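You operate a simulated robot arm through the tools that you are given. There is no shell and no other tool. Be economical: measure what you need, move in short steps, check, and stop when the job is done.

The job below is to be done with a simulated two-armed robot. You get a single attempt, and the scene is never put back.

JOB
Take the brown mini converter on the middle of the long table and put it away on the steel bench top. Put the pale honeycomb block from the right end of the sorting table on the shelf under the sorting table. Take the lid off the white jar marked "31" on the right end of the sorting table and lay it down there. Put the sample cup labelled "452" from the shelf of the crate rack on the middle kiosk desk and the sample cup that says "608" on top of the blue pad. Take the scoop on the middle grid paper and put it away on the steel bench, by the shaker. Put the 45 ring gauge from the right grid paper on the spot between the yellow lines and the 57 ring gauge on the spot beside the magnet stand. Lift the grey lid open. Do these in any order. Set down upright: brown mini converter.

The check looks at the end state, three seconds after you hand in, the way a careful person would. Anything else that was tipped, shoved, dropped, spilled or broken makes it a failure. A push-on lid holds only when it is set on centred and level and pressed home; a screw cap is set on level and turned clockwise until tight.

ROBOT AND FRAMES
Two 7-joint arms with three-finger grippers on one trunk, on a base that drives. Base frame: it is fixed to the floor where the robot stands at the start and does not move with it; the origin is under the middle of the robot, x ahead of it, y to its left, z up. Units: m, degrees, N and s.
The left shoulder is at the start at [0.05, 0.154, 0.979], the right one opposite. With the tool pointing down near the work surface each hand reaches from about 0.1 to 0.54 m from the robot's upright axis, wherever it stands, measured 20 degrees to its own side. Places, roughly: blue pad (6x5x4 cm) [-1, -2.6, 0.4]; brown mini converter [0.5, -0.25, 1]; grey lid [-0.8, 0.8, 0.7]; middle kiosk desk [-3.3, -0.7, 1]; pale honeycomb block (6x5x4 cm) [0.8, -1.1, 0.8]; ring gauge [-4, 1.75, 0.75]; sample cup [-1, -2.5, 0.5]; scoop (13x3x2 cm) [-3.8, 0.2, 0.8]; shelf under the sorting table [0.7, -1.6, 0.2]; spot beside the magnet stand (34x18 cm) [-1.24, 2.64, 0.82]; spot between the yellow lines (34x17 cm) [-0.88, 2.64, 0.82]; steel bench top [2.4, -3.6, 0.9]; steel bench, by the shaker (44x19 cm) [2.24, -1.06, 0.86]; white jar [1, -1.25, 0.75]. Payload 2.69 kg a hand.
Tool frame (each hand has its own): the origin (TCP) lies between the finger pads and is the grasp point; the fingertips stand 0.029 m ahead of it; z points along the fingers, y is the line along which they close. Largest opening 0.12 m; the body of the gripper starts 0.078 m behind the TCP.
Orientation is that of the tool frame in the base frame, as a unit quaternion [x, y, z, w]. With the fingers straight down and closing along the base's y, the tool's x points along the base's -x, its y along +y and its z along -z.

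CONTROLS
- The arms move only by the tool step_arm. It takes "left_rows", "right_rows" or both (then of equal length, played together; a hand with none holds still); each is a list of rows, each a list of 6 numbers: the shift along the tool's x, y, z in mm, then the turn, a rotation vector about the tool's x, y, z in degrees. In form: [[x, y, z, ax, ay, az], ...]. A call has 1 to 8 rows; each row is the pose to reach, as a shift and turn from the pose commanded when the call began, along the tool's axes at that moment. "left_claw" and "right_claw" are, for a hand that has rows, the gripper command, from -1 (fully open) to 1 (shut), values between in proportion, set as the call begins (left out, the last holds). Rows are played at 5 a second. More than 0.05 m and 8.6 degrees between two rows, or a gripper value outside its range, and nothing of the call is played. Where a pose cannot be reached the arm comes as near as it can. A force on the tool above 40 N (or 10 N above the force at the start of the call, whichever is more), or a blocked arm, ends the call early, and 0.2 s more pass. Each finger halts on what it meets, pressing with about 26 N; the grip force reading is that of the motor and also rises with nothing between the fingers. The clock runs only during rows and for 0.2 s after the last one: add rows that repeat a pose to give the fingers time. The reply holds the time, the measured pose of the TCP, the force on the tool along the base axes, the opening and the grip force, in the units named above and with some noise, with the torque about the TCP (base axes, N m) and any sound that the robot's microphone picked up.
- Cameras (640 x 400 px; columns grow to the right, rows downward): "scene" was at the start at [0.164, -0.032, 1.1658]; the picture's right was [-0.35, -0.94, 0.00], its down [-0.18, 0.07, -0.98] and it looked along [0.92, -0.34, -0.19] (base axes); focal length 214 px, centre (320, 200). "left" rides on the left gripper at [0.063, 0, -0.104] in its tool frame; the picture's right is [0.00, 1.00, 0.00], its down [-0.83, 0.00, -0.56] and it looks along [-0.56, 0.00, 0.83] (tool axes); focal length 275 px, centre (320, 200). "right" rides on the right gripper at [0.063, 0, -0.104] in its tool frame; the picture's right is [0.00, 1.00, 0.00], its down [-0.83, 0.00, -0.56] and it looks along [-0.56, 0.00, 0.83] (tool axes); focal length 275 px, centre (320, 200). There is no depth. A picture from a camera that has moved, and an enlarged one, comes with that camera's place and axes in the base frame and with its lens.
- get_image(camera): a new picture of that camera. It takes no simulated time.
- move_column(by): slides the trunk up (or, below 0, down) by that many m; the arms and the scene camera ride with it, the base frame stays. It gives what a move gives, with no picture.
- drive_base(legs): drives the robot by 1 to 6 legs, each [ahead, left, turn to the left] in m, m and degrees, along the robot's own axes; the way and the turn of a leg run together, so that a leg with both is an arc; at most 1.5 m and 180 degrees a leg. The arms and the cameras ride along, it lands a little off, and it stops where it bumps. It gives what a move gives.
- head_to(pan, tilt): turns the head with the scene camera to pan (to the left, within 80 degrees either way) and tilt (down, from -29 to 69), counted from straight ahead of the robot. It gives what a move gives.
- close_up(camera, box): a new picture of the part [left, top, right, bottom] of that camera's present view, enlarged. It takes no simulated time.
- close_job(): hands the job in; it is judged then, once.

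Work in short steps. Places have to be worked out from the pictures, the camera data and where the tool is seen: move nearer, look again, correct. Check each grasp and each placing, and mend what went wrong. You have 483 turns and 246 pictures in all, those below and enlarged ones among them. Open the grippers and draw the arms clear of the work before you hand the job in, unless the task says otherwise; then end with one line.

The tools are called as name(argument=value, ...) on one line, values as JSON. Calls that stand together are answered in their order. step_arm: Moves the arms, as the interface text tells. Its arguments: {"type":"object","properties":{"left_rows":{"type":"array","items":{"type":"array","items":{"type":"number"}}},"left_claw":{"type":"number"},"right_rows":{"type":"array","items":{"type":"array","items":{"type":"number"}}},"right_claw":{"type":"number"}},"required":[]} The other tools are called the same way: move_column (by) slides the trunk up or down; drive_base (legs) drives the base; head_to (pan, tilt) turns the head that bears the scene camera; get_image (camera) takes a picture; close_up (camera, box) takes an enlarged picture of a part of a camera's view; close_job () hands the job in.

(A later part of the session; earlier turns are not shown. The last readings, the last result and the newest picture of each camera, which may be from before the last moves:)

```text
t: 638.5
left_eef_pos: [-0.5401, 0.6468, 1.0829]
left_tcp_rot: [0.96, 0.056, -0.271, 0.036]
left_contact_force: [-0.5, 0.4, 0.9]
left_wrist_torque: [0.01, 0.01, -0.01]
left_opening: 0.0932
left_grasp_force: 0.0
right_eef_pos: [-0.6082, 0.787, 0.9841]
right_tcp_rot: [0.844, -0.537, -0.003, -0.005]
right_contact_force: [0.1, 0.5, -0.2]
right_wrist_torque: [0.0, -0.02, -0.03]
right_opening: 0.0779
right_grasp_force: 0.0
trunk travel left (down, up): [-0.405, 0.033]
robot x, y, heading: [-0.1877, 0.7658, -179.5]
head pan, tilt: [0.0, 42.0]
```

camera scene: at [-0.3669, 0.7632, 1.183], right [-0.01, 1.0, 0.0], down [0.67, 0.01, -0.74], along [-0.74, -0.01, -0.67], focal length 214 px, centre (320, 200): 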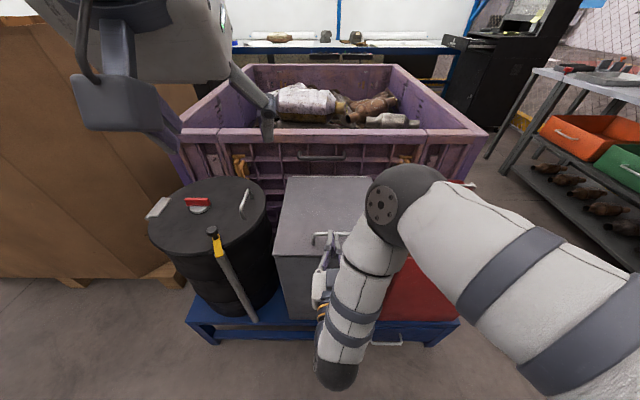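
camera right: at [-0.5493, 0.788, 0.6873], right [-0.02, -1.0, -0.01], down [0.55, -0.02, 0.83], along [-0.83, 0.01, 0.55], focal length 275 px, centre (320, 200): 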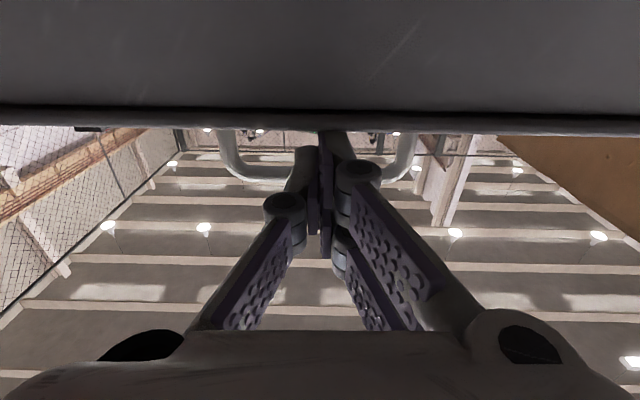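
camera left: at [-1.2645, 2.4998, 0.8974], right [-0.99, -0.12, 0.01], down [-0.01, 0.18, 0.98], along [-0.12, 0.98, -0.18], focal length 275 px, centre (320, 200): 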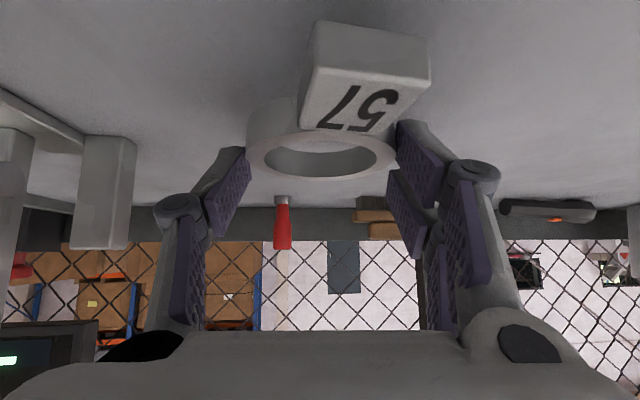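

Yaw works. I finish to 90° while moving the left hand aside.

step_arm(right_rows=[[0, 0, 0, 0, 0, 8], [0, 0, 0, 0, 0, 16], [0, 0, 0, 0, 0, 24.5], [0, 0, 0, 0, 0, 24.5]], left_rows=[[10, 35, 0, 0, 0, 0], [20, 70, 0, 0, 0, 0], [30, 110, 0, 0, 0, 0], [30, 110, 0, 0, 0, 0]])

drive_base(legs=[[0.1, 0, 0]])

get_image(camera="right")

```text
t: 639.5
left_eef_pos: [-0.5012, 0.5396, 1.0733]
left_tcp_rot: [0.96, 0.055, -0.271, 0.035]
left_contact_force: [0.0, 0.2, 0.0]
left_wrist_torque: [0.01, -0.04, 0.02]
left_opening: 0.0928
left_grasp_force: 0.0
right_eef_pos: [-0.6091, 0.7876, 0.985]
right_tcp_rot: [0.71, -0.704, -0.005, -0.002]
right_contact_force: [-0.1, 0.0, 0.0]
right_wrist_torque: [-0.04, 0.0, -0.02]
right_opening: 0.0781
right_grasp_force: 0.0
trunk travel left (down, up): [-0.405, 0.033]
robot x, y, heading: [-0.1869, 0.7655, -179.3]
head pan, tilt: [0.0, 42.0]
```

```text
t: 640.6
left_eef_pos: [-0.6009, 0.5396, 1.0723]
left_tcp_rot: [0.961, 0.055, -0.27, 0.036]
left_contact_force: [-0.6, -0.4, 0.5]
left_wrist_torque: [-0.02, -0.03, -0.01]
left_opening: 0.0928
left_grasp_force: 0.0
right_eef_pos: [-0.7093, 0.7874, 0.9849]
right_tcp_rot: [0.71, -0.704, -0.004, -0.002]
right_contact_force: [-0.4, -0.4, 0.0]
right_wrist_torque: [-0.03, -0.02, -0.02]
right_opening: 0.0777
right_grasp_force: 0.0
trunk travel left (down, up): [-0.405, 0.033]
robot x, y, heading: [-0.2877, 0.7628, -179.3]
head pan, tilt: [0.0, 42.0]
```

```text
38 pictures are left
camera right: at [-0.7073, 0.7219, 1.0884], right [-1.0, -0.01, 0.0], down [-0.01, 0.83, 0.56], along [-0.01, 0.56, -0.83], focal length 275 px, centre (320, 200)
```

right: 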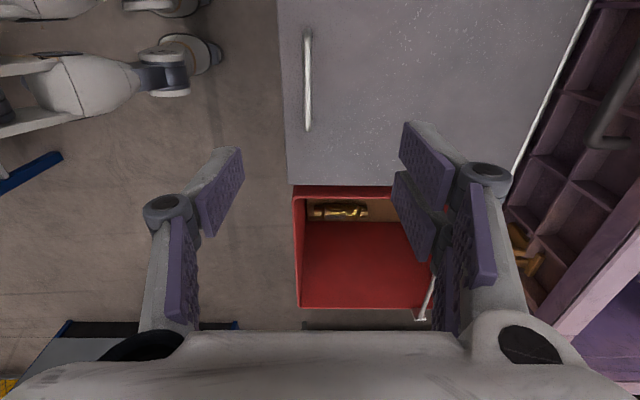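

Bar at x≈-0.696, y 0.737–0.838. I shift 13 mm and descend to z≈0.80, then check force going down to 0.78.

step_arm(right_rows=[[0, -13, 40, 0, 0, 0], [0, -13, 80, 0, 0, 0], [0, -13, 120, 0, 0, 0], [0, -13, 160, 0, 0, 0], [0, -13, 185, 0, 0, 0], [0, -13, 204, 0, 0, 0], [0, -13, 204, 0, 0, 0]])

get_image(camera="right")

```text
t: 642.2
left_eef_pos: [-0.6, 0.5407, 1.0724]
left_tcp_rot: [0.96, 0.054, -0.271, 0.035]
left_contact_force: [0.4, -0.1, 0.7]
left_wrist_torque: [-0.02, -0.01, 0.02]
left_opening: 0.0928
left_grasp_force: 0.0
right_eef_pos: [-0.6938, 0.7865, 0.7778]
right_tcp_rot: [0.711, -0.703, -0.004, -0.003]
right_contact_force: [0.5, 0.4, 0.3]
right_wrist_torque: [0.0, -0.01, 0.04]
right_opening: 0.0778
right_grasp_force: 0.1
trunk travel left (down, up): [-0.405, 0.033]
robot x, y, heading: [-0.2875, 0.7604, -179.3]
head pan, tilt: [0.0, 42.0]
```

```text
37 pictures are left
camera right: at [-0.6922, 0.7224, 0.882], right [-1.0, -0.01, 0.0], down [-0.01, 0.83, 0.56], along [-0.01, 0.56, -0.83], focal length 275 px, centre (320, 200)
```

right: 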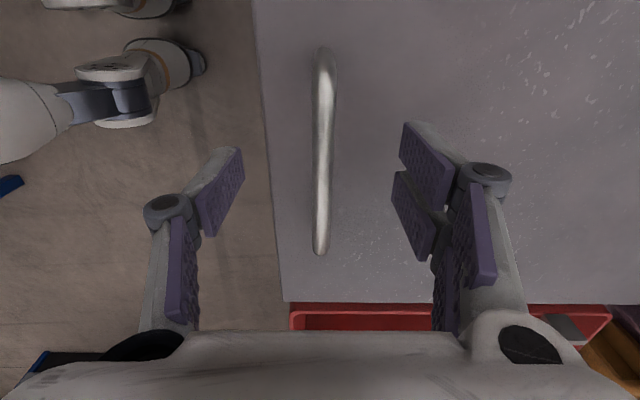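

Bar centred between the fingers. I close on it.

step_arm(right_rows=[[0, 0, 0, 0, 0, 0], [0, 0, 0, 0, 0, 0], [0, 0, 0, 0, 0, 0], [0, 0, 0, 0, 0, 0]], right_claw=1)

step_arm(right_rows=[[0, 0, -15, 0, 0, 0], [0, 1, -30, 0, 0, 0], [0, 2, -45, 0, 0, 0], [0, 2, -45, 0, 0, 0]])

```text
t: 643.2
left_eef_pos: [-0.6018, 0.5412, 1.0729]
left_tcp_rot: [0.961, 0.055, -0.27, 0.035]
left_contact_force: [0.1, -0.2, 0.2]
left_wrist_torque: [0.01, 0.0, 0.02]
left_opening: 0.093
left_grasp_force: 0.0
right_eef_pos: [-0.6951, 0.786, 0.7787]
right_tcp_rot: [0.71, -0.704, -0.003, -0.002]
right_contact_force: [-6.7, -0.4, -2.2]
right_wrist_torque: [-0.16, 0.05, -0.66]
right_opening: 0.0094
right_grasp_force: 36.3
trunk travel left (down, up): [-0.405, 0.033]
robot x, y, heading: [-0.289, 0.7582, -179.2]
head pan, tilt: [0.0, 42.0]
```

```text
t: 644.0
left_eef_pos: [-0.6018, 0.539, 1.0726]
left_tcp_rot: [0.96, 0.055, -0.271, 0.035]
left_contact_force: [0.0, -0.4, 0.4]
left_wrist_torque: [0.01, 0.01, -0.01]
left_opening: 0.0931
left_grasp_force: 0.1
right_eef_pos: [-0.7045, 0.7868, 0.8225]
right_tcp_rot: [0.709, -0.705, -0.008, 0.005]
right_contact_force: [-20.3, -3.1, -6.5]
right_wrist_torque: [0.24, 0.3, -0.51]
right_opening: 0.0094
right_grasp_force: 37.2
trunk travel left (down, up): [-0.405, 0.033]
robot x, y, heading: [-0.2876, 0.7639, -179.7]
head pan, tilt: [0.0, 42.0]
stopped in row 4 (right hand): the force on the tool passed its limit at 42 N (the readings are from after the stop); the commanded pose is now the measured one
```

Gripped and the lid lifts. I follow its arc (hinge ≈x -0.96) up to ~46°.

step_arm(right_rows=[[0, 9, -33, 0, 0, 0], [0, 16, -50, 0, 0, 0], [0, 25, -66, 0, 0, 0], [0, 35, -82, 0, 0, 0], [0, 46, -97, 0, 0, 0], [0, 58, -111, 0, 0, 0], [0, 71, -124, 0, 0, 0], [0, 71, -124, 0, 0, 0]])

get_image(camera="scene")

```text
t: 645.8
left_eef_pos: [-0.6043, 0.5409, 1.072]
left_tcp_rot: [0.961, 0.055, -0.269, 0.036]
left_contact_force: [0.0, 0.2, -0.4]
left_wrist_torque: [0.0, 0.01, -0.01]
left_opening: 0.0929
left_grasp_force: 0.1
right_eef_pos: [-0.7737, 0.7853, 0.9462]
right_tcp_rot: [0.709, -0.705, -0.005, 0.002]
right_contact_force: [-23.0, 12.0, -22.7]
right_wrist_torque: [0.61, 0.34, -0.92]
right_opening: 0.0096
right_grasp_force: 36.8
trunk travel left (down, up): [-0.405, 0.033]
robot x, y, heading: [-0.2879, 0.7661, -179.3]
head pan, tilt: [0.0, 42.0]
```

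```text
36 pictures are left
camera scene: at [-0.4165, 0.7643, 1.1826], right [-0.01, 1.0, 0.0], down [0.67, 0.01, -0.74], along [-0.74, -0.01, -0.67], focal length 214 px, centre (320, 200)
```

scene: 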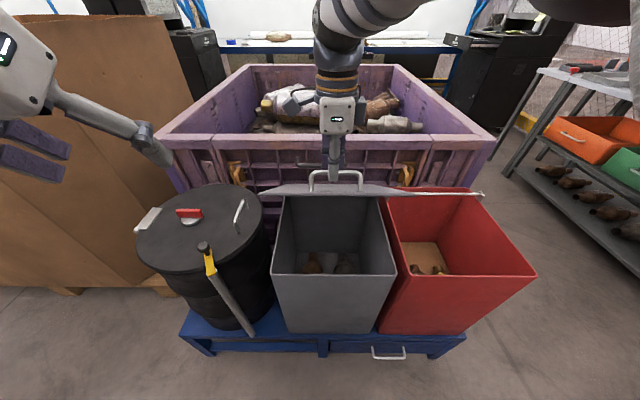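

The lid is open to ~46° and moves freely. I continue along the arc.

step_arm(right_rows=[[0, 15, -13, 0, 0, 0], [0, 30, -24, 0, 0, 0], [0, 45, -35, 0, 0, 0], [0, 61, -44, 0, 0, 0], [0, 78, -52, 0, 0, 0], [0, 95, -59, 0, 0, 0], [0, 95, -59, 0, 0, 0]])

```text
t: 647.4
left_eef_pos: [-0.6015, 0.5382, 1.0733]
left_tcp_rot: [0.96, 0.055, -0.271, 0.034]
left_contact_force: [-0.3, -0.7, 0.7]
left_wrist_torque: [0.05, -0.04, -0.03]
left_opening: 0.0932
left_grasp_force: 0.0
right_eef_pos: [-0.8229, 0.8041, 1.0027]
right_tcp_rot: [0.709, -0.705, -0.011, 0.0]
right_contact_force: [0.3, 1.2, 1.9]
right_wrist_torque: [-0.08, -0.03, -0.02]
right_opening: 0.0002
right_grasp_force: 25.3
right hand out of reach, approached as far as the arm can: row 4, 5, 6, 7
trunk travel left (down, up): [-0.405, 0.033]
robot x, y, heading: [-0.2859, 0.7653, -179.5]
head pan, tilt: [0.0, 42.0]
```

The bar slipped out at the reach limit. I check where the lid is now.

get_image(camera="scene")

```text
35 pictures are left
camera scene: at [-0.4131, 0.7606, 1.1833], right [-0.01, 1.0, 0.0], down [0.67, 0.01, -0.74], along [-0.74, -0.01, -0.67], focal length 214 px, centre (320, 200)
```

scene: 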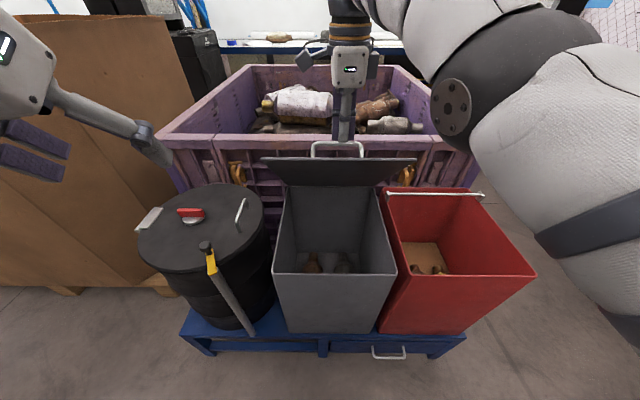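

The lid still stands at ~50° on its own. I withdraw the right hand upward and back, then will push the lid from below with the left fist.

step_arm(right_rows=[[0, 0, -30, 0, 0, 0], [0, -10, -60, 0, 0, 0], [0, -40, -85, 0, 0, 0], [0, -80, -100, 0, 0, 0], [0, -120, -100, 0, 0, 0], [0, -160, -100, 0, 0, 0], [0, -190, -100, 0, 0, 0]])

get_image(camera="scene")

```text
t: 649.0
left_eef_pos: [-0.601, 0.5412, 1.0727]
left_tcp_rot: [0.96, 0.055, -0.271, 0.035]
left_contact_force: [-0.3, 0.2, -1.2]
left_wrist_torque: [-0.01, -0.01, 0.02]
left_opening: 0.093
left_grasp_force: 0.1
right_eef_pos: [-0.6292, 0.8038, 1.0973]
right_tcp_rot: [0.709, -0.705, -0.007, 0.004]
right_contact_force: [-0.2, 0.2, -0.9]
right_wrist_torque: [-0.03, 0.01, -0.03]
right_opening: 0.0002
right_grasp_force: 28.4
right hand out of reach, approached as far as the arm can: row 1, 2
trunk travel left (down, up): [-0.405, 0.033]
robot x, y, heading: [-0.2867, 0.7621, -179.3]
head pan, tilt: [0.0, 42.0]
```

```text
34 pictures are left
camera scene: at [-0.4124, 0.7635, 1.183], right [-0.01, 1.0, 0.0], down [0.67, 0.01, -0.74], along [-0.74, -0.01, -0.67], focal length 214 px, centre (320, 200)
```

scene: 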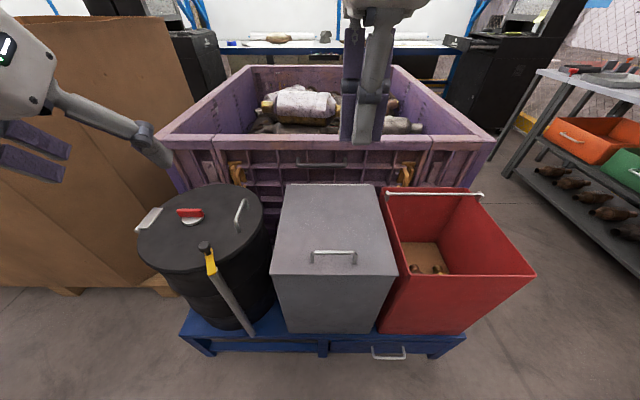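

The lid fell shut once released, so it must be pushed past vertical. I regrip the bar, lift to ~46°, and this time bring the left fist under it before letting go.

step_arm(right_rows=[[8, 33, 25, 0, 0, 0], [17, 66, 60, 0, 0, 0], [17, 66, 105, 0, 0, 0], [17, 66, 150, 0, 0, 0], [17, 66, 195, 0, 0, 0], [17, 66, 240, 0, 0, 0], [17, 66, 285, 0, 0, 0], [17, 66, 319, 0, 0, 0]], right_claw=-0.3)

get_image(camera="right")

```text
t: 650.8
left_eef_pos: [-0.6014, 0.5401, 1.0731]
left_tcp_rot: [0.96, 0.055, -0.271, 0.035]
left_contact_force: [0.6, 1.0, -0.2]
left_wrist_torque: [-0.01, 0.0, -0.02]
left_opening: 0.0928
left_grasp_force: 0.1
right_eef_pos: [-0.7018, 0.7882, 0.7789]
right_tcp_rot: [0.71, -0.704, -0.006, 0.002]
right_contact_force: [-0.7, -0.1, 0.1]
right_wrist_torque: [-0.02, 0.01, -0.03]
right_opening: 0.078
right_grasp_force: 0.1
trunk travel left (down, up): [-0.405, 0.033]
robot x, y, heading: [-0.2891, 0.7596, -179.5]
head pan, tilt: [0.0, 42.0]
```

```text
33 pictures are left
camera right: at [-0.6986, 0.7236, 0.8823], right [-1.0, -0.01, 0.01], down [0.0, 0.83, 0.56], along [-0.02, 0.56, -0.83], focal length 275 px, centre (320, 200)
```

right: 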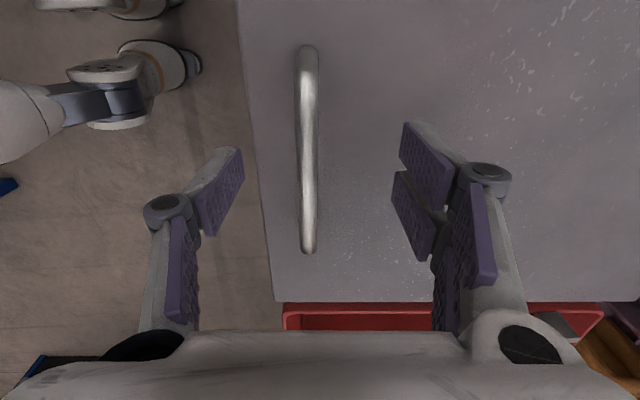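

step_arm(right_rows=[[0, -6, 0, 0, 0, 0], [0, -6, 0, 0, 0, 0]])

step_arm(right_rows=[[0, 0, 0, 0, 0, 0], [0, 0, 0, 0, 0, 0], [0, 0, 0, 0, 0, 0], [0, 0, 0, 0, 0, 0]], right_claw=1)

step_arm(right_rows=[[0, 4, -22, 0, 0, 0], [0, 9, -44, 0, 0, 0], [0, 15, -62, 0, 0, 0], [0, 22, -80, 0, 0, 0], [0, 32, -103, 0, 0, 0], [0, 44, -123, 0, 0, 0], [0, 58, -142, 0, 0, 0], [0, 74, -160, 0, 0, 0]])

```text
t: 651.4
left_eef_pos: [-0.6015, 0.5398, 1.0715]
left_tcp_rot: [0.96, 0.055, -0.271, 0.036]
left_contact_force: [-0.3, 0.3, -0.3]
left_wrist_torque: [0.01, 0.0, 0.0]
left_opening: 0.0927
left_grasp_force: 0.2
right_eef_pos: [-0.6953, 0.7867, 0.7778]
right_tcp_rot: [0.709, -0.705, -0.006, 0.001]
right_contact_force: [0.0, 0.0, -0.3]
right_wrist_torque: [-0.01, -0.03, 0.06]
right_opening: 0.078
right_grasp_force: 0.1
trunk travel left (down, up): [-0.405, 0.033]
robot x, y, heading: [-0.2877, 0.7654, -180.0]
head pan, tilt: [0.0, 42.0]
```

```text
t: 652.4
left_eef_pos: [-0.6007, 0.5399, 1.0733]
left_tcp_rot: [0.96, 0.055, -0.271, 0.036]
left_contact_force: [0.0, -0.7, -0.3]
left_wrist_torque: [0.01, -0.01, 0.03]
left_opening: 0.0932
left_grasp_force: 0.1
right_eef_pos: [-0.696, 0.7872, 0.7804]
right_tcp_rot: [0.709, -0.705, -0.007, 0.002]
right_contact_force: [-1.4, -0.5, -0.9]
right_wrist_torque: [-0.04, 0.01, -0.44]
right_opening: 0.0092
right_grasp_force: 36.9
trunk travel left (down, up): [-0.405, 0.033]
robot x, y, heading: [-0.2906, 0.7644, -179.7]
head pan, tilt: [0.0, 42.0]
```

```text
t: 654.2
left_eef_pos: [-0.6017, 0.5407, 1.0717]
left_tcp_rot: [0.961, 0.055, -0.27, 0.036]
left_contact_force: [-0.2, 0.2, 0.1]
left_wrist_torque: [-0.01, -0.02, 0.02]
left_opening: 0.0932
left_grasp_force: 0.0
right_eef_pos: [-0.7688, 0.7874, 0.9394]
right_tcp_rot: [0.71, -0.704, -0.006, 0.001]
right_contact_force: [-14.1, 14.6, -15.8]
right_wrist_torque: [1.22, 0.19, -0.86]
right_opening: 0.0095
right_grasp_force: 36.7
trunk travel left (down, up): [-0.405, 0.033]
robot x, y, heading: [-0.2863, 0.7653, -179.4]
head pan, tilt: [0.0, 42.0]
```

Held at ~44°. I bring the closed left fist into the opening under the lid (y≈0.63).

step_arm(left_rows=[[9, -18, 35, 0, 0, 0], [18, -36, 71, 0, 0, 0], [26, -54, 106, 0, 0, 0], [35, -71, 141, 0, 0, 0], [44, -89, 177, 0, 0, 0], [52, -107, 212, 0, 0, 0], [52, -107, 212, 0, 0, 0]], left_claw=1)

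step_arm(left_rows=[[-40, -5, 16, 0, 0, 0], [-80, -10, 31, 0, 0, 0], [-120, -16, 46, 0, 0, 0], [-145, -19, 56, 0, 0, 0], [-165, -21, 64, 0, 0, 0], [-165, -21, 64, 0, 0, 0]])

get_image(camera="scene")

```text
t: 655.8
left_eef_pos: [-0.6827, 0.6303, 0.86]
left_tcp_rot: [0.961, 0.054, -0.269, 0.036]
left_contact_force: [-0.7, -0.1, -0.4]
left_wrist_torque: [0.0, 0.01, -0.01]
left_opening: 0.0
left_grasp_force: 25.9
right_eef_pos: [-0.7677, 0.7869, 0.9385]
right_tcp_rot: [0.709, -0.705, -0.004, 0.002]
right_contact_force: [-9.0, 16.0, -10.0]
right_wrist_torque: [0.34, 0.13, -0.84]
right_opening: 0.0095
right_grasp_force: 36.4
trunk travel left (down, up): [-0.405, 0.033]
robot x, y, heading: [-0.2877, 0.7649, -179.4]
head pan, tilt: [0.0, 42.0]
```

```text
t: 656.4
left_eef_pos: [-0.7358, 0.6307, 0.8666]
left_tcp_rot: [0.963, 0.053, -0.261, 0.036]
left_contact_force: [0.7, 0.6, 0.1]
left_wrist_torque: [-0.01, 0.07, -0.03]
left_opening: 0.0001
left_grasp_force: 25.7
right_eef_pos: [-0.7737, 0.7869, 0.9458]
right_tcp_rot: [0.707, -0.707, -0.016, 0.014]
right_contact_force: [0.5, 2.3, -0.5]
right_wrist_torque: [-0.11, -0.1, -0.75]
right_opening: 0.0096
right_grasp_force: 37.0
trunk travel left (down, up): [-0.405, 0.033]
robot x, y, heading: [-0.2879, 0.7635, -179.7]
head pan, tilt: [0.0, 42.0]
stopped in row 2 (left hand): the force on the tool passed its limit at 65 N (the readings are from after the stop); the commanded pose is now the measured one
```

```text
32 pictures are left
camera scene: at [-0.4123, 0.7631, 1.1833], right [-0.01, 1.0, 0.0], down [0.67, 0.01, -0.74], along [-0.74, -0.01, -0.67], focal length 214 px, centre (320, 200)
```

scene: 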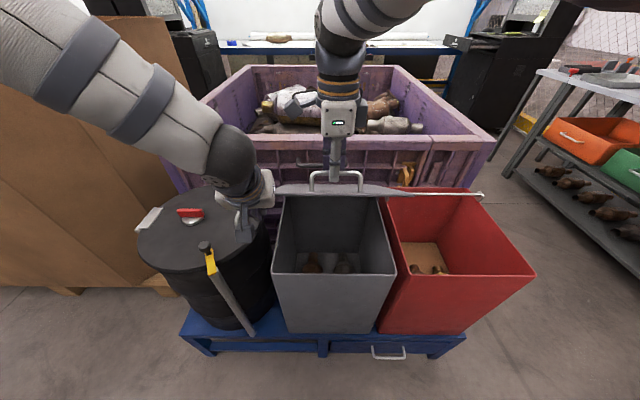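

The left hand's back meets the lid edge, so it must go in flatter. I retreat it 10 cm and pitch it to nearly horizontal.

step_arm(left_rows=[[42, 6, -25, 0, 0, 0], [85, 12, -51, 0, 0, 0], [85, 12, -51, 0, -8, 0], [85, 12, -51, 0, -16, 0], [85, 12, -51, 0, -24, 0], [85, 12, -51, 0, -32, 0], [85, 12, -51, 0, -40, 0], [85, 12, -51, 0, -48, 0]])

get_image(camera="scene")

```text
refused: row 2 steps farther than a row can; nothing moved
```

```text
31 pictures are left
camera scene: at [-0.4123, 0.7631, 1.1833], right [-0.01, 1.0, 0.0], down [0.67, 0.01, -0.74], along [-0.74, -0.01, -0.67], focal length 214 px, centre (320, 200)
```

scene: 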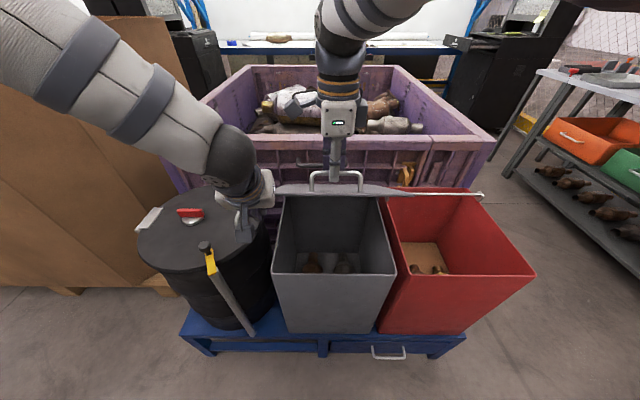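

step_arm(left_rows=[[38, 5, -22, 0, 0, 0], [76, 10, -45, 0, 0, 0], [85, 12, -51, 0, -8, 0], [85, 12, -51, 0, -16, 0], [85, 12, -51, 0, -24, 0], [85, 12, -51, 0, -32, 0], [85, 12, -51, 0, -40, 0], [85, 12, -51, 0, -48, 0]])

get_image(camera="left")

```text
t: 658.2
left_eef_pos: [-0.6576, 0.647, 0.8637]
left_tcp_rot: [0.775, 0.033, -0.629, 0.055]
left_contact_force: [-0.2, 0.0, -0.9]
left_wrist_torque: [0.05, 0.0, -0.03]
left_opening: 0.0
left_grasp_force: 25.3
left hand out of reach, approached as far as the arm can: row 3, 4, 5, 6, 7, 8
right_eef_pos: [-0.7735, 0.7876, 0.9441]
right_tcp_rot: [0.708, -0.706, -0.015, 0.015]
right_contact_force: [5.2, 8.4, 2.6]
right_wrist_torque: [0.42, -0.11, -0.77]
right_opening: 0.0094
right_grasp_force: 37.0
trunk travel left (down, up): [-0.405, 0.033]
robot x, y, heading: [-0.289, 0.7627, -179.3]
head pan, tilt: [0.0, 42.0]
```

```text
30 pictures are left
camera left: at [-0.5441, 0.6575, 0.8226], right [0.12, -0.99, 0.05], down [0.37, 0.09, 0.93], along [-0.92, -0.09, 0.38], focal length 275 px, centre (320, 200)
```

left: 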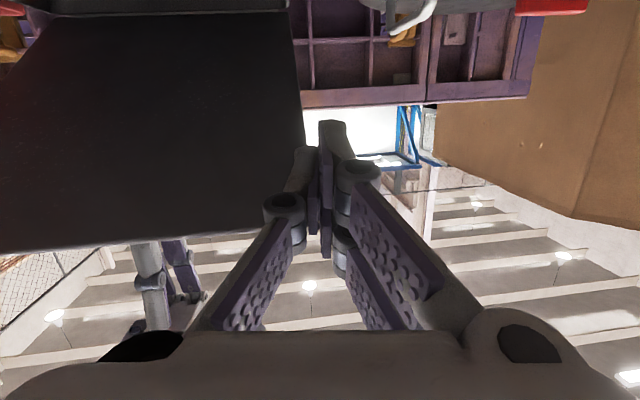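

The lid's south edge is at y≈0.66, so I shift the fist to y≈0.72 and push forward under the lid until contact.

step_arm(left_rows=[[0, -38, -5, 0, 0, 0], [0, -74, -9, 0, 0, 0], [-8, -79, 28, 0, 0, 0], [-16, -83, 64, 0, 0, 0], [-22, -86, 94, 0, 0, 0], [-27, -88, 116, 0, 0, 0]])

get_image(camera="left")

```text
t: 659.5
left_eef_pos: [-0.7623, 0.7202, 0.854]
left_tcp_rot: [0.782, 0.031, -0.621, 0.054]
left_contact_force: [1.1, 0.3, -3.3]
left_wrist_torque: [0.01, -0.09, 0.01]
left_opening: 0.0003
left_grasp_force: 26.5
right_eef_pos: [-0.7784, 0.7872, 0.9493]
right_tcp_rot: [-0.707, 0.707, 0.022, -0.024]
right_contact_force: [3.6, 1.6, 3.2]
right_wrist_torque: [-0.48, -0.14, -0.62]
right_opening: 0.0092
right_grasp_force: 37.2
trunk travel left (down, up): [-0.405, 0.033]
robot x, y, heading: [-0.286, 0.7637, -179.5]
head pan, tilt: [0.0, 42.0]
stopped in row 6 (left hand): the force on the tool passed its limit at 61 N (the readings are from after the stop); the commanded pose is now the measured one
```

```text
29 pictures are left
camera left: at [-0.6469, 0.7315, 0.8172], right [0.11, -0.99, 0.05], down [0.35, 0.09, 0.93], along [-0.93, -0.09, 0.36], focal length 275 px, centre (320, 200)
```

left: 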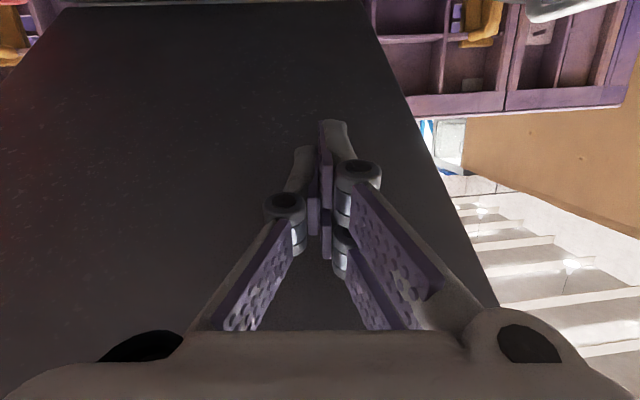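

The fist now supports the lid from below. I open the right hand and lift it clear.

step_arm(right_rows=[[0, 0, 0, 0, 0, 0], [0, 0, 0, 0, 0, 0], [0, 0, -30, 0, 0, 0], [0, 0, -65, 0, 0, 0], [0, -30, -95, 0, 0, 0], [0, -75, -105, 0, 0, 0], [0, -120, -105, 0, 0, 0], [0, -165, -105, 0, 0, 0]], right_claw=-0.3)

step_arm(left_rows=[[-15, -2, 30, 0, 0, 0], [-30, -5, 60, 0, 0, 0], [-45, -8, 95, 0, 0, 0], [-55, -10, 130, 0, 0, 0], [-60, -12, 160, 0, 0, 0], [-62, -14, 190, 0, 0, 0], [-62, -14, 190, 0, 0, 0]])

get_image(camera="scene")

```text
t: 661.3
left_eef_pos: [-0.7625, 0.7201, 0.8551]
left_tcp_rot: [0.781, 0.029, -0.621, 0.052]
left_contact_force: [2.7, 1.3, -1.0]
left_wrist_torque: [0.04, -0.03, 0.03]
left_opening: 0.0
left_grasp_force: 25.9
right_eef_pos: [-0.6026, 0.7864, 1.0442]
right_tcp_rot: [0.708, -0.706, -0.025, 0.026]
right_contact_force: [0.7, -1.5, 0.0]
right_wrist_torque: [-0.01, 0.03, -0.03]
right_opening: 0.0781
right_grasp_force: 0.1
trunk travel left (down, up): [-0.405, 0.033]
robot x, y, heading: [-0.2858, 0.7633, -179.4]
head pan, tilt: [0.0, 42.0]
```

```text
t: 662.9
left_eef_pos: [-0.9624, 0.7118, 0.8715]
left_tcp_rot: [0.782, 0.03, -0.621, 0.054]
left_contact_force: [0.3, 0.2, -0.2]
left_wrist_torque: [-0.01, 0.0, 0.02]
left_opening: 0.0
left_grasp_force: 26.3
right_eef_pos: [-0.604, 0.7865, 1.0427]
right_tcp_rot: [0.708, -0.706, -0.023, 0.025]
right_contact_force: [-0.1, 0.0, 0.6]
right_wrist_torque: [-0.01, 0.0, -0.03]
right_opening: 0.0778
right_grasp_force: 0.0
trunk travel left (down, up): [-0.405, 0.033]
robot x, y, heading: [-0.2852, 0.7633, -179.3]
head pan, tilt: [0.0, 42.0]
```

```text
28 pictures are left
camera scene: at [-0.4122, 0.7627, 1.183], right [-0.01, 1.0, 0.0], down [0.67, 0.01, -0.74], along [-0.74, -0.01, -0.67], focal length 214 px, centre (320, 200)
```

scene: 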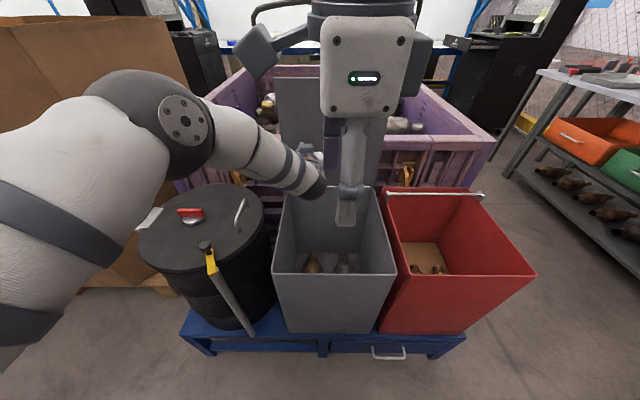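

The lid has gone past vertical. I withdraw the left arm and verify it stays.

step_arm(left_rows=[[5, 3, -40, 0, 0, 0], [10, 6, -80, 0, 0, 0], [20, 9, -120, 0, 0, 0], [20, 12, -165, 0, 0, 0], [20, 14, -210, 0, 0, 0], [20, 14, -255, 0, 0, 0], [20, 14, -290, 0, 0, 0]])

drive_base(legs=[[-0.2, 0, 0]])

get_image(camera="scene")

```text
t: 664.5
left_eef_pos: [-0.676, 0.7365, 0.918]
left_tcp_rot: [0.781, 0.03, -0.622, 0.054]
left_contact_force: [-0.2, -0.2, 0.0]
left_wrist_torque: [0.02, -0.01, 0.0]
left_opening: 0.0
left_grasp_force: 26.0
right_eef_pos: [-0.6032, 0.7868, 1.0442]
right_tcp_rot: [0.707, -0.706, -0.022, 0.024]
right_contact_force: [0.5, -0.3, 0.1]
right_wrist_torque: [0.03, 0.02, 0.04]
right_opening: 0.0781
right_grasp_force: 0.2
trunk travel left (down, up): [-0.405, 0.033]
robot x, y, heading: [-0.2861, 0.7645, -179.6]
head pan, tilt: [0.0, 42.0]
```

```text
t: 666.1
left_eef_pos: [-0.4741, 0.7386, 0.9169]
left_tcp_rot: [0.781, 0.029, -0.622, 0.053]
left_contact_force: [-0.2, -0.5, 0.0]
left_wrist_torque: [0.0, 0.03, -0.02]
left_opening: 0.0
left_grasp_force: 26.1
right_eef_pos: [-0.4025, 0.7903, 1.0427]
right_tcp_rot: [-0.706, 0.708, 0.023, -0.024]
right_contact_force: [0.1, 0.3, -0.1]
right_wrist_torque: [-0.06, 0.04, 0.04]
right_opening: 0.0778
right_grasp_force: 0.0
trunk travel left (down, up): [-0.405, 0.033]
robot x, y, heading: [-0.0859, 0.7639, -179.8]
head pan, tilt: [0.0, 42.0]
```

```text
27 pictures are left
camera scene: at [-0.2105, 0.7648, 1.1831], right [0.0, 1.0, 0.0], down [0.67, 0.0, -0.74], along [-0.74, 0.0, -0.67], focal length 214 px, centre (320, 200)
```

scene: 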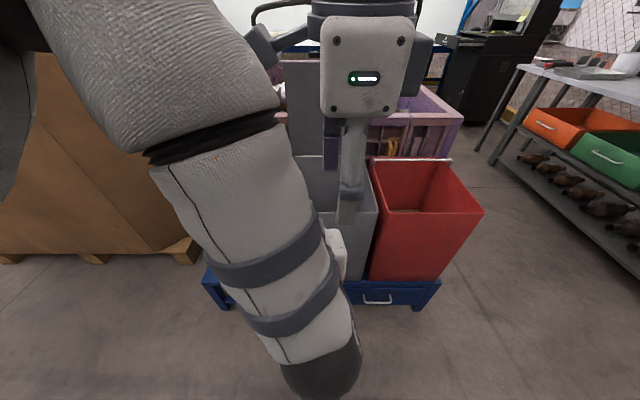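

The lid stays open. Now the scoop: tidy the left hand aside, then drive back to the bench via the northern lane (right hand keeps its 90° yaw for the scoop handle).

step_arm(left_rows=[[0, 40, 0, 0, 0, 0], [0, 80, 0, 0, 0, 0], [0, 120, 0, 0, 8, 0], [-20, 150, 0, 0, 16, 0], [-40, 160, 0, 0, 24, 0], [-60, 160, 0, 0, 32, 0], [-80, 160, 0, 0, 40, 0], [-100, 160, 0, 0, 46, 0]])

drive_base(legs=[[0, -1.1, 0], [1.5, 0, 0], [1.13, 0, 0]])

drive_base(legs=[[0, 1.5, 0], [0, 0.25, 0], [0.4, 0, 0]])

get_image(camera="scene")

```text
t: 667.9
left_eef_pos: [-0.4799, 0.5806, 1.0212]
left_tcp_rot: [0.962, 0.047, -0.266, 0.036]
left_contact_force: [-0.3, 0.2, 0.3]
left_wrist_torque: [-0.02, -0.02, 0.04]
left_opening: 0.0004
left_grasp_force: 26.0
left hand out of reach, approached as far as the arm can: row 2, 3, 4, 5
right_eef_pos: [-0.4025, 0.7896, 1.0428]
right_tcp_rot: [-0.706, 0.708, 0.023, -0.024]
right_contact_force: [-0.5, -0.1, -0.4]
right_wrist_torque: [0.02, 0.01, 0.01]
right_opening: 0.0779
right_grasp_force: 0.0
trunk travel left (down, up): [-0.405, 0.033]
robot x, y, heading: [-0.0861, 0.7647, -179.7]
head pan, tilt: [0.0, 42.0]
```

```text
t: 688.7
left_eef_pos: [-3.0745, 1.771, 1.0208]
left_tcp_rot: [0.963, 0.023, -0.266, 0.031]
left_contact_force: [0.5, -0.7, 0.3]
left_wrist_torque: [0.0, 0.0, 0.0]
left_opening: 0.0001
left_grasp_force: 25.9
right_eef_pos: [-2.9869, 1.9744, 1.0424]
right_tcp_rot: [-0.688, 0.725, 0.023, -0.023]
right_contact_force: [-0.7, -0.7, 0.4]
right_wrist_torque: [0.02, -0.02, 0.01]
right_opening: 0.0779
right_grasp_force: 0.1
trunk travel left (down, up): [-0.405, 0.033]
robot x, y, heading: [-2.6723, 1.9356, 177.7]
head pan, tilt: [0.0, 42.0]
```

```text
t: 704.5
left_eef_pos: [-3.5638, 0.0591, 1.0216]
left_tcp_rot: [0.963, 0.011, -0.267, 0.027]
left_contact_force: [0.0, 0.9, -0.6]
left_wrist_torque: [-0.01, -0.04, 0.01]
left_opening: 0.0001
left_grasp_force: 25.7
right_eef_pos: [-3.4731, 0.2616, 1.0431]
right_tcp_rot: [-0.68, 0.732, 0.024, -0.023]
right_contact_force: [-0.2, -0.4, -0.5]
right_wrist_torque: [0.0, 0.01, 0.01]
right_opening: 0.0778
right_grasp_force: 0.0
trunk travel left (down, up): [-0.405, 0.033]
robot x, y, heading: [-3.1604, 0.2095, 176.2]
head pan, tilt: [0.0, 42.0]
```

```text
26 pictures are left
camera scene: at [-3.2828, 0.2225, 1.1829], right [0.07, 1.0, 0.0], down [0.67, -0.04, -0.74], along [-0.74, 0.05, -0.67], focal length 214 px, centre (320, 200)
```

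scene: 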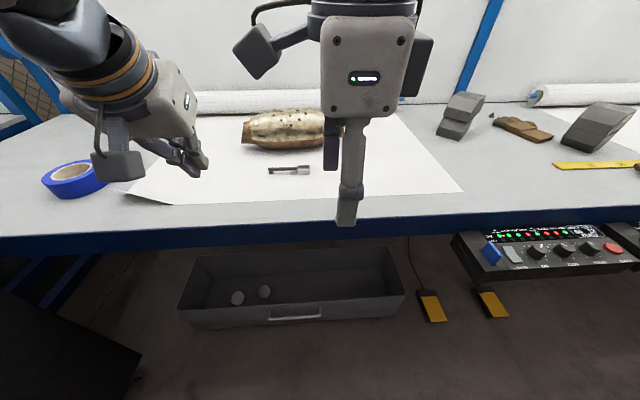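

Scoop handle at ≈[-3.823,0.145]. I correct heading, move in, and bring the right hand over the handle.

drive_base(legs=[[0.14, 0.095, 3.5]])

step_arm(right_rows=[[0, 30, 20, 0, 0, 0], [0, 60, 40, 0, 0, 0], [0, 90, 60, 0, 0, 0], [0, 120, 80, 0, 0, 0], [0, 150, 100, 0, 0, 0], [0, 180, 120, 0, 0, 0], [0, 207, 135, 0, 0, 0], [0, 207, 135, 0, 0, 0]], right_claw=0)

get_image(camera="right")

```text
t: 706.0
left_eef_pos: [-3.6953, -0.0552, 1.0207]
left_tcp_rot: [0.962, 0.04, -0.267, 0.035]
left_contact_force: [0.4, 0.6, -0.1]
left_wrist_torque: [0.01, -0.01, -0.03]
left_opening: 0.0
left_grasp_force: 26.3
right_eef_pos: [-3.6147, 0.1528, 1.043]
right_tcp_rot: [-0.701, 0.712, 0.023, -0.023]
right_contact_force: [-0.2, -0.5, 0.2]
right_wrist_torque: [0.02, -0.01, -0.02]
right_opening: 0.0779
right_grasp_force: 0.0
trunk travel left (down, up): [-0.405, 0.033]
robot x, y, heading: [-3.3025, 0.128, 179.4]
head pan, tilt: [0.0, 42.0]
```

```text
t: 707.8
left_eef_pos: [-3.6943, -0.0532, 1.0229]
left_tcp_rot: [0.962, 0.04, -0.267, 0.035]
left_contact_force: [0.4, -0.1, 0.4]
left_wrist_torque: [0.02, -0.02, -0.01]
left_opening: 0.0
left_grasp_force: 26.0
right_eef_pos: [-3.8298, 0.1562, 0.9231]
right_tcp_rot: [-0.701, 0.712, 0.022, -0.024]
right_contact_force: [0.7, 0.8, 0.5]
right_wrist_torque: [0.02, -0.02, 0.02]
right_opening: 0.0599
right_grasp_force: 0.0
trunk travel left (down, up): [-0.405, 0.033]
robot x, y, heading: [-3.2993, 0.1275, 179.5]
head pan, tilt: [0.0, 42.0]
```

```text
25 pictures are left
camera right: at [-3.8236, 0.0918, 1.0264], right [-1.0, 0.01, 0.07], down [0.05, 0.83, 0.55], along [-0.05, 0.56, -0.83], focal length 275 px, centre (320, 200)
```

right: 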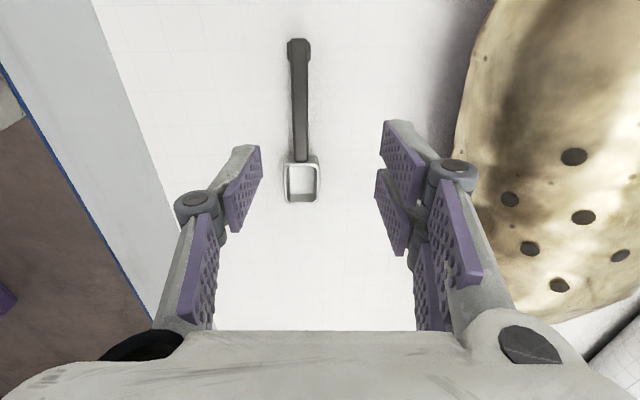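

Handle is between the fingers (x≈-3.821). I correct the small tilt, narrow the fingers and descend to z≈0.847.

step_arm(right_rows=[[0, -9, 0, 3.7, 0, 0], [0, -9, 25, 3.7, 0, 0], [0, -9, 50, 3.7, 0, 0], [0, -9, 70, 3.7, 0, 0], [0, -9, 76, 3.7, 0, 0], [0, -9, 76, 3.7, 0, 0]], right_claw=0.3)

get_image(camera="right")

```text
t: 709.2
left_eef_pos: [-3.6941, -0.0548, 1.0215]
left_tcp_rot: [0.962, 0.04, -0.267, 0.035]
left_contact_force: [0.3, -1.0, 0.1]
left_wrist_torque: [0.01, 0.0, -0.01]
left_opening: 0.0
left_grasp_force: 26.0
right_eef_pos: [-3.8242, 0.1573, 0.8454]
right_tcp_rot: [-0.701, 0.713, 0.0, -0.001]
right_contact_force: [0.0, -0.4, 0.1]
right_wrist_torque: [-0.02, 0.0, 0.0]
right_opening: 0.0417
right_grasp_force: 0.1
trunk travel left (down, up): [-0.405, 0.033]
robot x, y, heading: [-3.3012, 0.1254, 179.6]
head pan, tilt: [0.0, 42.0]
```

```text
24 pictures are left
camera right: at [-3.826, 0.0933, 0.9501], right [-1.0, 0.01, 0.0], down [0.01, 0.83, 0.55], along [0.01, 0.55, -0.83], focal length 275 px, centre (320, 200)
```

right: 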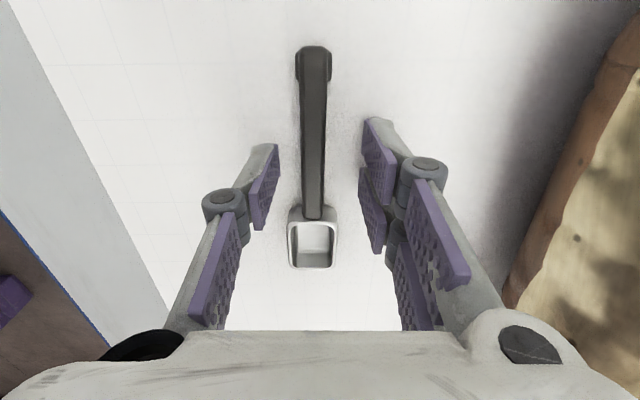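

Centred on the handle near the bowl. I close and lift.

step_arm(right_rows=[[0, 0, 1, 0, 0, 0], [0, 0, 1, 0, 0, 0], [0, 0, 1, 0, 0, 0], [0, 0, 1, 0, 0, 0]], right_claw=1)

step_arm(right_rows=[[0, 0, -35, 0, 0, 0], [0, 0, -80, 0, 0, 0], [0, 0, -120, 0, 0, 0], [0, -30, -155, 0, 0, 0], [0, -70, -175, 0, 0, 0], [0, -70, -175, 0, 0, 0]])

get_image(camera="right")

```text
t: 710.2
left_eef_pos: [-3.6948, -0.055, 1.0214]
left_tcp_rot: [0.962, 0.04, -0.267, 0.035]
left_contact_force: [0.3, -0.1, 0.0]
left_wrist_torque: [0.03, 0.0, 0.01]
left_opening: 0.0003
left_grasp_force: 26.2
right_eef_pos: [-3.8264, 0.157, 0.8452]
right_tcp_rot: [-0.701, 0.713, 0.001, 0.0]
right_contact_force: [-0.7, 0.8, 4.0]
right_wrist_torque: [0.09, -0.04, -0.03]
right_opening: 0.0109
right_grasp_force: 25.8
trunk travel left (down, up): [-0.405, 0.033]
robot x, y, heading: [-3.2977, 0.1205, 179.8]
head pan, tilt: [0.0, 42.0]
```

```text
t: 711.6
left_eef_pos: [-3.6945, -0.0538, 1.0201]
left_tcp_rot: [0.962, 0.04, -0.266, 0.036]
left_contact_force: [-1.6, 0.9, 0.4]
left_wrist_torque: [0.02, -0.01, 0.01]
left_opening: 0.0001
left_grasp_force: 25.9
right_eef_pos: [-3.7573, 0.1578, 1.0159]
right_tcp_rot: [-0.699, 0.715, -0.008, 0.002]
right_contact_force: [0.7, 0.2, -0.9]
right_wrist_torque: [0.03, -0.03, -0.01]
right_opening: 0.011
right_grasp_force: 26.2
trunk travel left (down, up): [-0.405, 0.033]
robot x, y, heading: [-3.2991, 0.1251, 179.4]
head pan, tilt: [0.0, 42.0]
```

```text
23 pictures are left
camera right: at [-3.7594, 0.0947, 1.1203], right [-1.0, 0.02, -0.01], down [0.01, 0.84, 0.55], along [0.02, 0.55, -0.84], focal length 275 px, centre (320, 200)
```

right: 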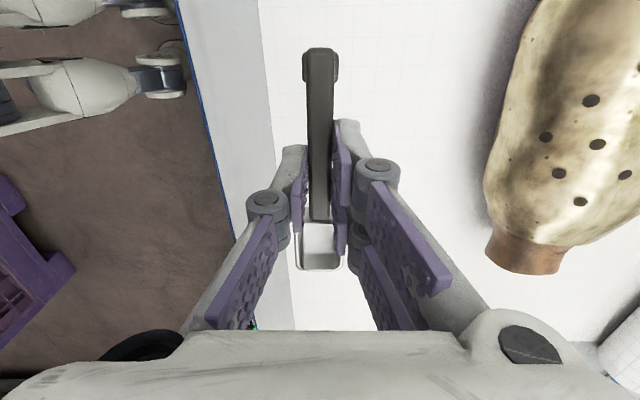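

Scoop held level. I back away and drive back to the northern lane.

drive_base(legs=[[-0.58, 0, 0], [0, -1.5, 0], [0, -0.22, 0]])

drive_base(legs=[[-1.4, 0, 0], [-1.2, 0, 0]])

```text
t: 728.1
left_eef_pos: [-3.1165, 1.659, 1.0212]
left_tcp_rot: [0.962, 0.047, -0.267, 0.036]
left_contact_force: [0.0, -0.6, 0.4]
left_wrist_torque: [-0.02, -0.01, 0.01]
left_opening: 0.0004
left_grasp_force: 26.1
right_eef_pos: [-3.182, 1.8694, 1.0193]
right_tcp_rot: [-0.707, 0.707, -0.002, 0.001]
right_contact_force: [-0.1, 0.2, 0.4]
right_wrist_torque: [0.02, -0.01, -0.02]
right_opening: 0.0111
right_grasp_force: 25.6
trunk travel left (down, up): [-0.405, 0.033]
robot x, y, heading: [-2.723, 1.8442, -179.8]
head pan, tilt: [0.0, 42.0]
```

```text
t: 740.7
left_eef_pos: [-0.5206, 1.6699, 1.0215]
left_tcp_rot: [0.961, 0.061, -0.267, 0.041]
left_contact_force: [0.0, 0.1, -0.5]
left_wrist_torque: [-0.04, -0.04, -0.01]
left_opening: 0.0
left_grasp_force: 26.1
right_eef_pos: [-0.5917, 1.878, 1.0185]
right_tcp_rot: [0.716, -0.698, 0.004, -0.003]
right_contact_force: [0.1, -0.4, 0.1]
right_wrist_torque: [-0.02, 0.01, 0.01]
right_opening: 0.0106
right_grasp_force: 26.6
trunk travel left (down, up): [-0.405, 0.033]
robot x, y, heading: [-0.1362, 1.8663, -178.0]
head pan, tilt: [0.0, 42.0]
```

I turn to face east and look along the lane.

drive_base(legs=[[0, 0, 90], [0, 0, 88]])

head_to(pan=-10, tilt=25)

get_image(camera="scene")

```text
t: 748.6
left_eef_pos: [0.2634, 2.043, 1.0221]
left_tcp_rot: [-0.038, 0.962, 0.034, 0.267]
left_contact_force: [0.7, -0.5, 0.1]
left_wrist_torque: [0.02, 0.02, -0.01]
left_opening: 0.0001
left_grasp_force: 25.8
right_eef_pos: [0.3232, 1.8322, 1.0151]
right_tcp_rot: [0.714, 0.7, -0.003, -0.004]
right_contact_force: [0.2, 0.3, -0.5]
right_wrist_torque: [-0.03, 0.03, 0.0]
right_opening: 0.011
right_grasp_force: 26.1
trunk travel left (down, up): [-0.405, 0.033]
robot x, y, heading: [-0.1322, 1.8674, -0.9]
head pan, tilt: [0.0, 42.0]
```

```text
t: 749.4
left_eef_pos: [0.2634, 2.0422, 1.0216]
left_tcp_rot: [-0.038, 0.962, 0.035, 0.267]
left_contact_force: [0.0, -0.3, -0.5]
left_wrist_torque: [0.03, -0.01, -0.02]
left_opening: 0.0
left_grasp_force: 26.1
right_eef_pos: [0.3253, 1.8306, 1.0172]
right_tcp_rot: [0.715, 0.699, -0.003, -0.004]
right_contact_force: [0.1, -0.1, -0.9]
right_wrist_torque: [0.01, 0.01, 0.0]
right_opening: 0.0111
right_grasp_force: 25.4
trunk travel left (down, up): [-0.405, 0.033]
robot x, y, heading: [-0.1322, 1.8684, -0.8]
head pan, tilt: [-10.0, 25.0]
```

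```text
22 pictures are left
camera scene: at [-0.0023, 1.8489, 1.2093], right [-0.19, -0.98, 0.0], down [-0.42, 0.08, -0.91], along [0.89, -0.17, -0.42], focal length 214 px, centre (320, 200)
```

scene: 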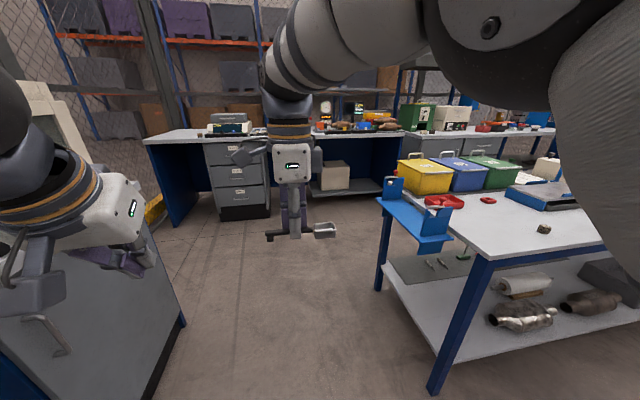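

The lane is clear. I go east to x≈1.6, then south down the corridor to y≈-0.95.

drive_base(legs=[[1.5, 0, 0.8], [0.25, 0, 0], [0, 0, -90]])

drive_base(legs=[[1.4, 0, 0], [1.35, 0, 0]])

head_to(pan=60, tilt=30)

get_image(camera="scene")

```text
t: 762.0
left_eef_pos: [1.794, 1.4351, 1.0214]
left_tcp_rot: [0.65, 0.711, -0.163, 0.214]
left_contact_force: [0.2, -0.3, -0.3]
left_wrist_torque: [0.02, -0.01, -0.02]
left_opening: 0.0
left_grasp_force: 25.9
right_eef_pos: [1.5835, 1.3733, 1.0163]
right_tcp_rot: [1.0, -0.006, 0.001, -0.005]
right_contact_force: [0.6, 0.1, -0.1]
right_wrist_torque: [-0.01, 0.0, -0.02]
right_opening: 0.0109
right_grasp_force: 26.1
trunk travel left (down, up): [-0.405, 0.033]
robot x, y, heading: [1.6136, 1.831, -90.2]
head pan, tilt: [-10.0, 25.0]
```

```text
t: 775.5
left_eef_pos: [1.8085, -1.3443, 1.0221]
left_tcp_rot: [0.646, 0.714, -0.162, 0.215]
left_contact_force: [-0.2, -0.2, 0.1]
left_wrist_torque: [-0.01, 0.0, 0.0]
left_opening: 0.0003
left_grasp_force: 25.7
right_eef_pos: [1.5981, -1.4081, 1.0157]
right_tcp_rot: [1.0, 0.0, 0.001, -0.005]
right_contact_force: [-0.4, -1.0, 0.2]
right_wrist_torque: [-0.02, -0.02, 0.01]
right_opening: 0.0108
right_grasp_force: 26.3
trunk travel left (down, up): [-0.405, 0.033]
robot x, y, heading: [1.6208, -0.9509, -89.5]
head pan, tilt: [-10.0, 25.0]
```

```text
t: 776.9
left_eef_pos: [1.8083, -1.344, 1.0207]
left_tcp_rot: [0.647, 0.714, -0.162, 0.214]
left_contact_force: [0.3, -0.2, -0.1]
left_wrist_torque: [-0.04, -0.02, 0.02]
left_opening: 0.0
left_grasp_force: 25.1
right_eef_pos: [1.5975, -1.4084, 1.0153]
right_tcp_rot: [1.0, -0.001, 0.001, -0.004]
right_contact_force: [0.2, -0.2, -0.1]
right_wrist_torque: [0.02, -0.01, 0.0]
right_opening: 0.0111
right_grasp_force: 25.8
trunk travel left (down, up): [-0.405, 0.033]
robot x, y, heading: [1.6219, -0.9507, -89.6]
head pan, tilt: [60.0, 30.0]
```

```text
21 pictures are left
camera scene: at [1.7022, -1.0354, 1.2013], right [-0.49, -0.87, 0.0], down [-0.43, 0.25, -0.87], along [0.75, -0.43, -0.5], focal length 214 px, centre (320, 200)
```

scene: 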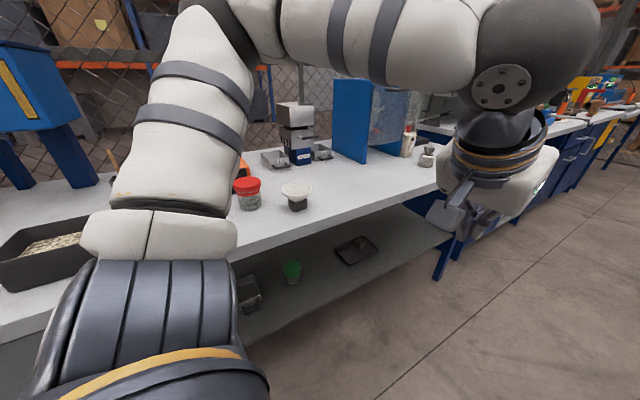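

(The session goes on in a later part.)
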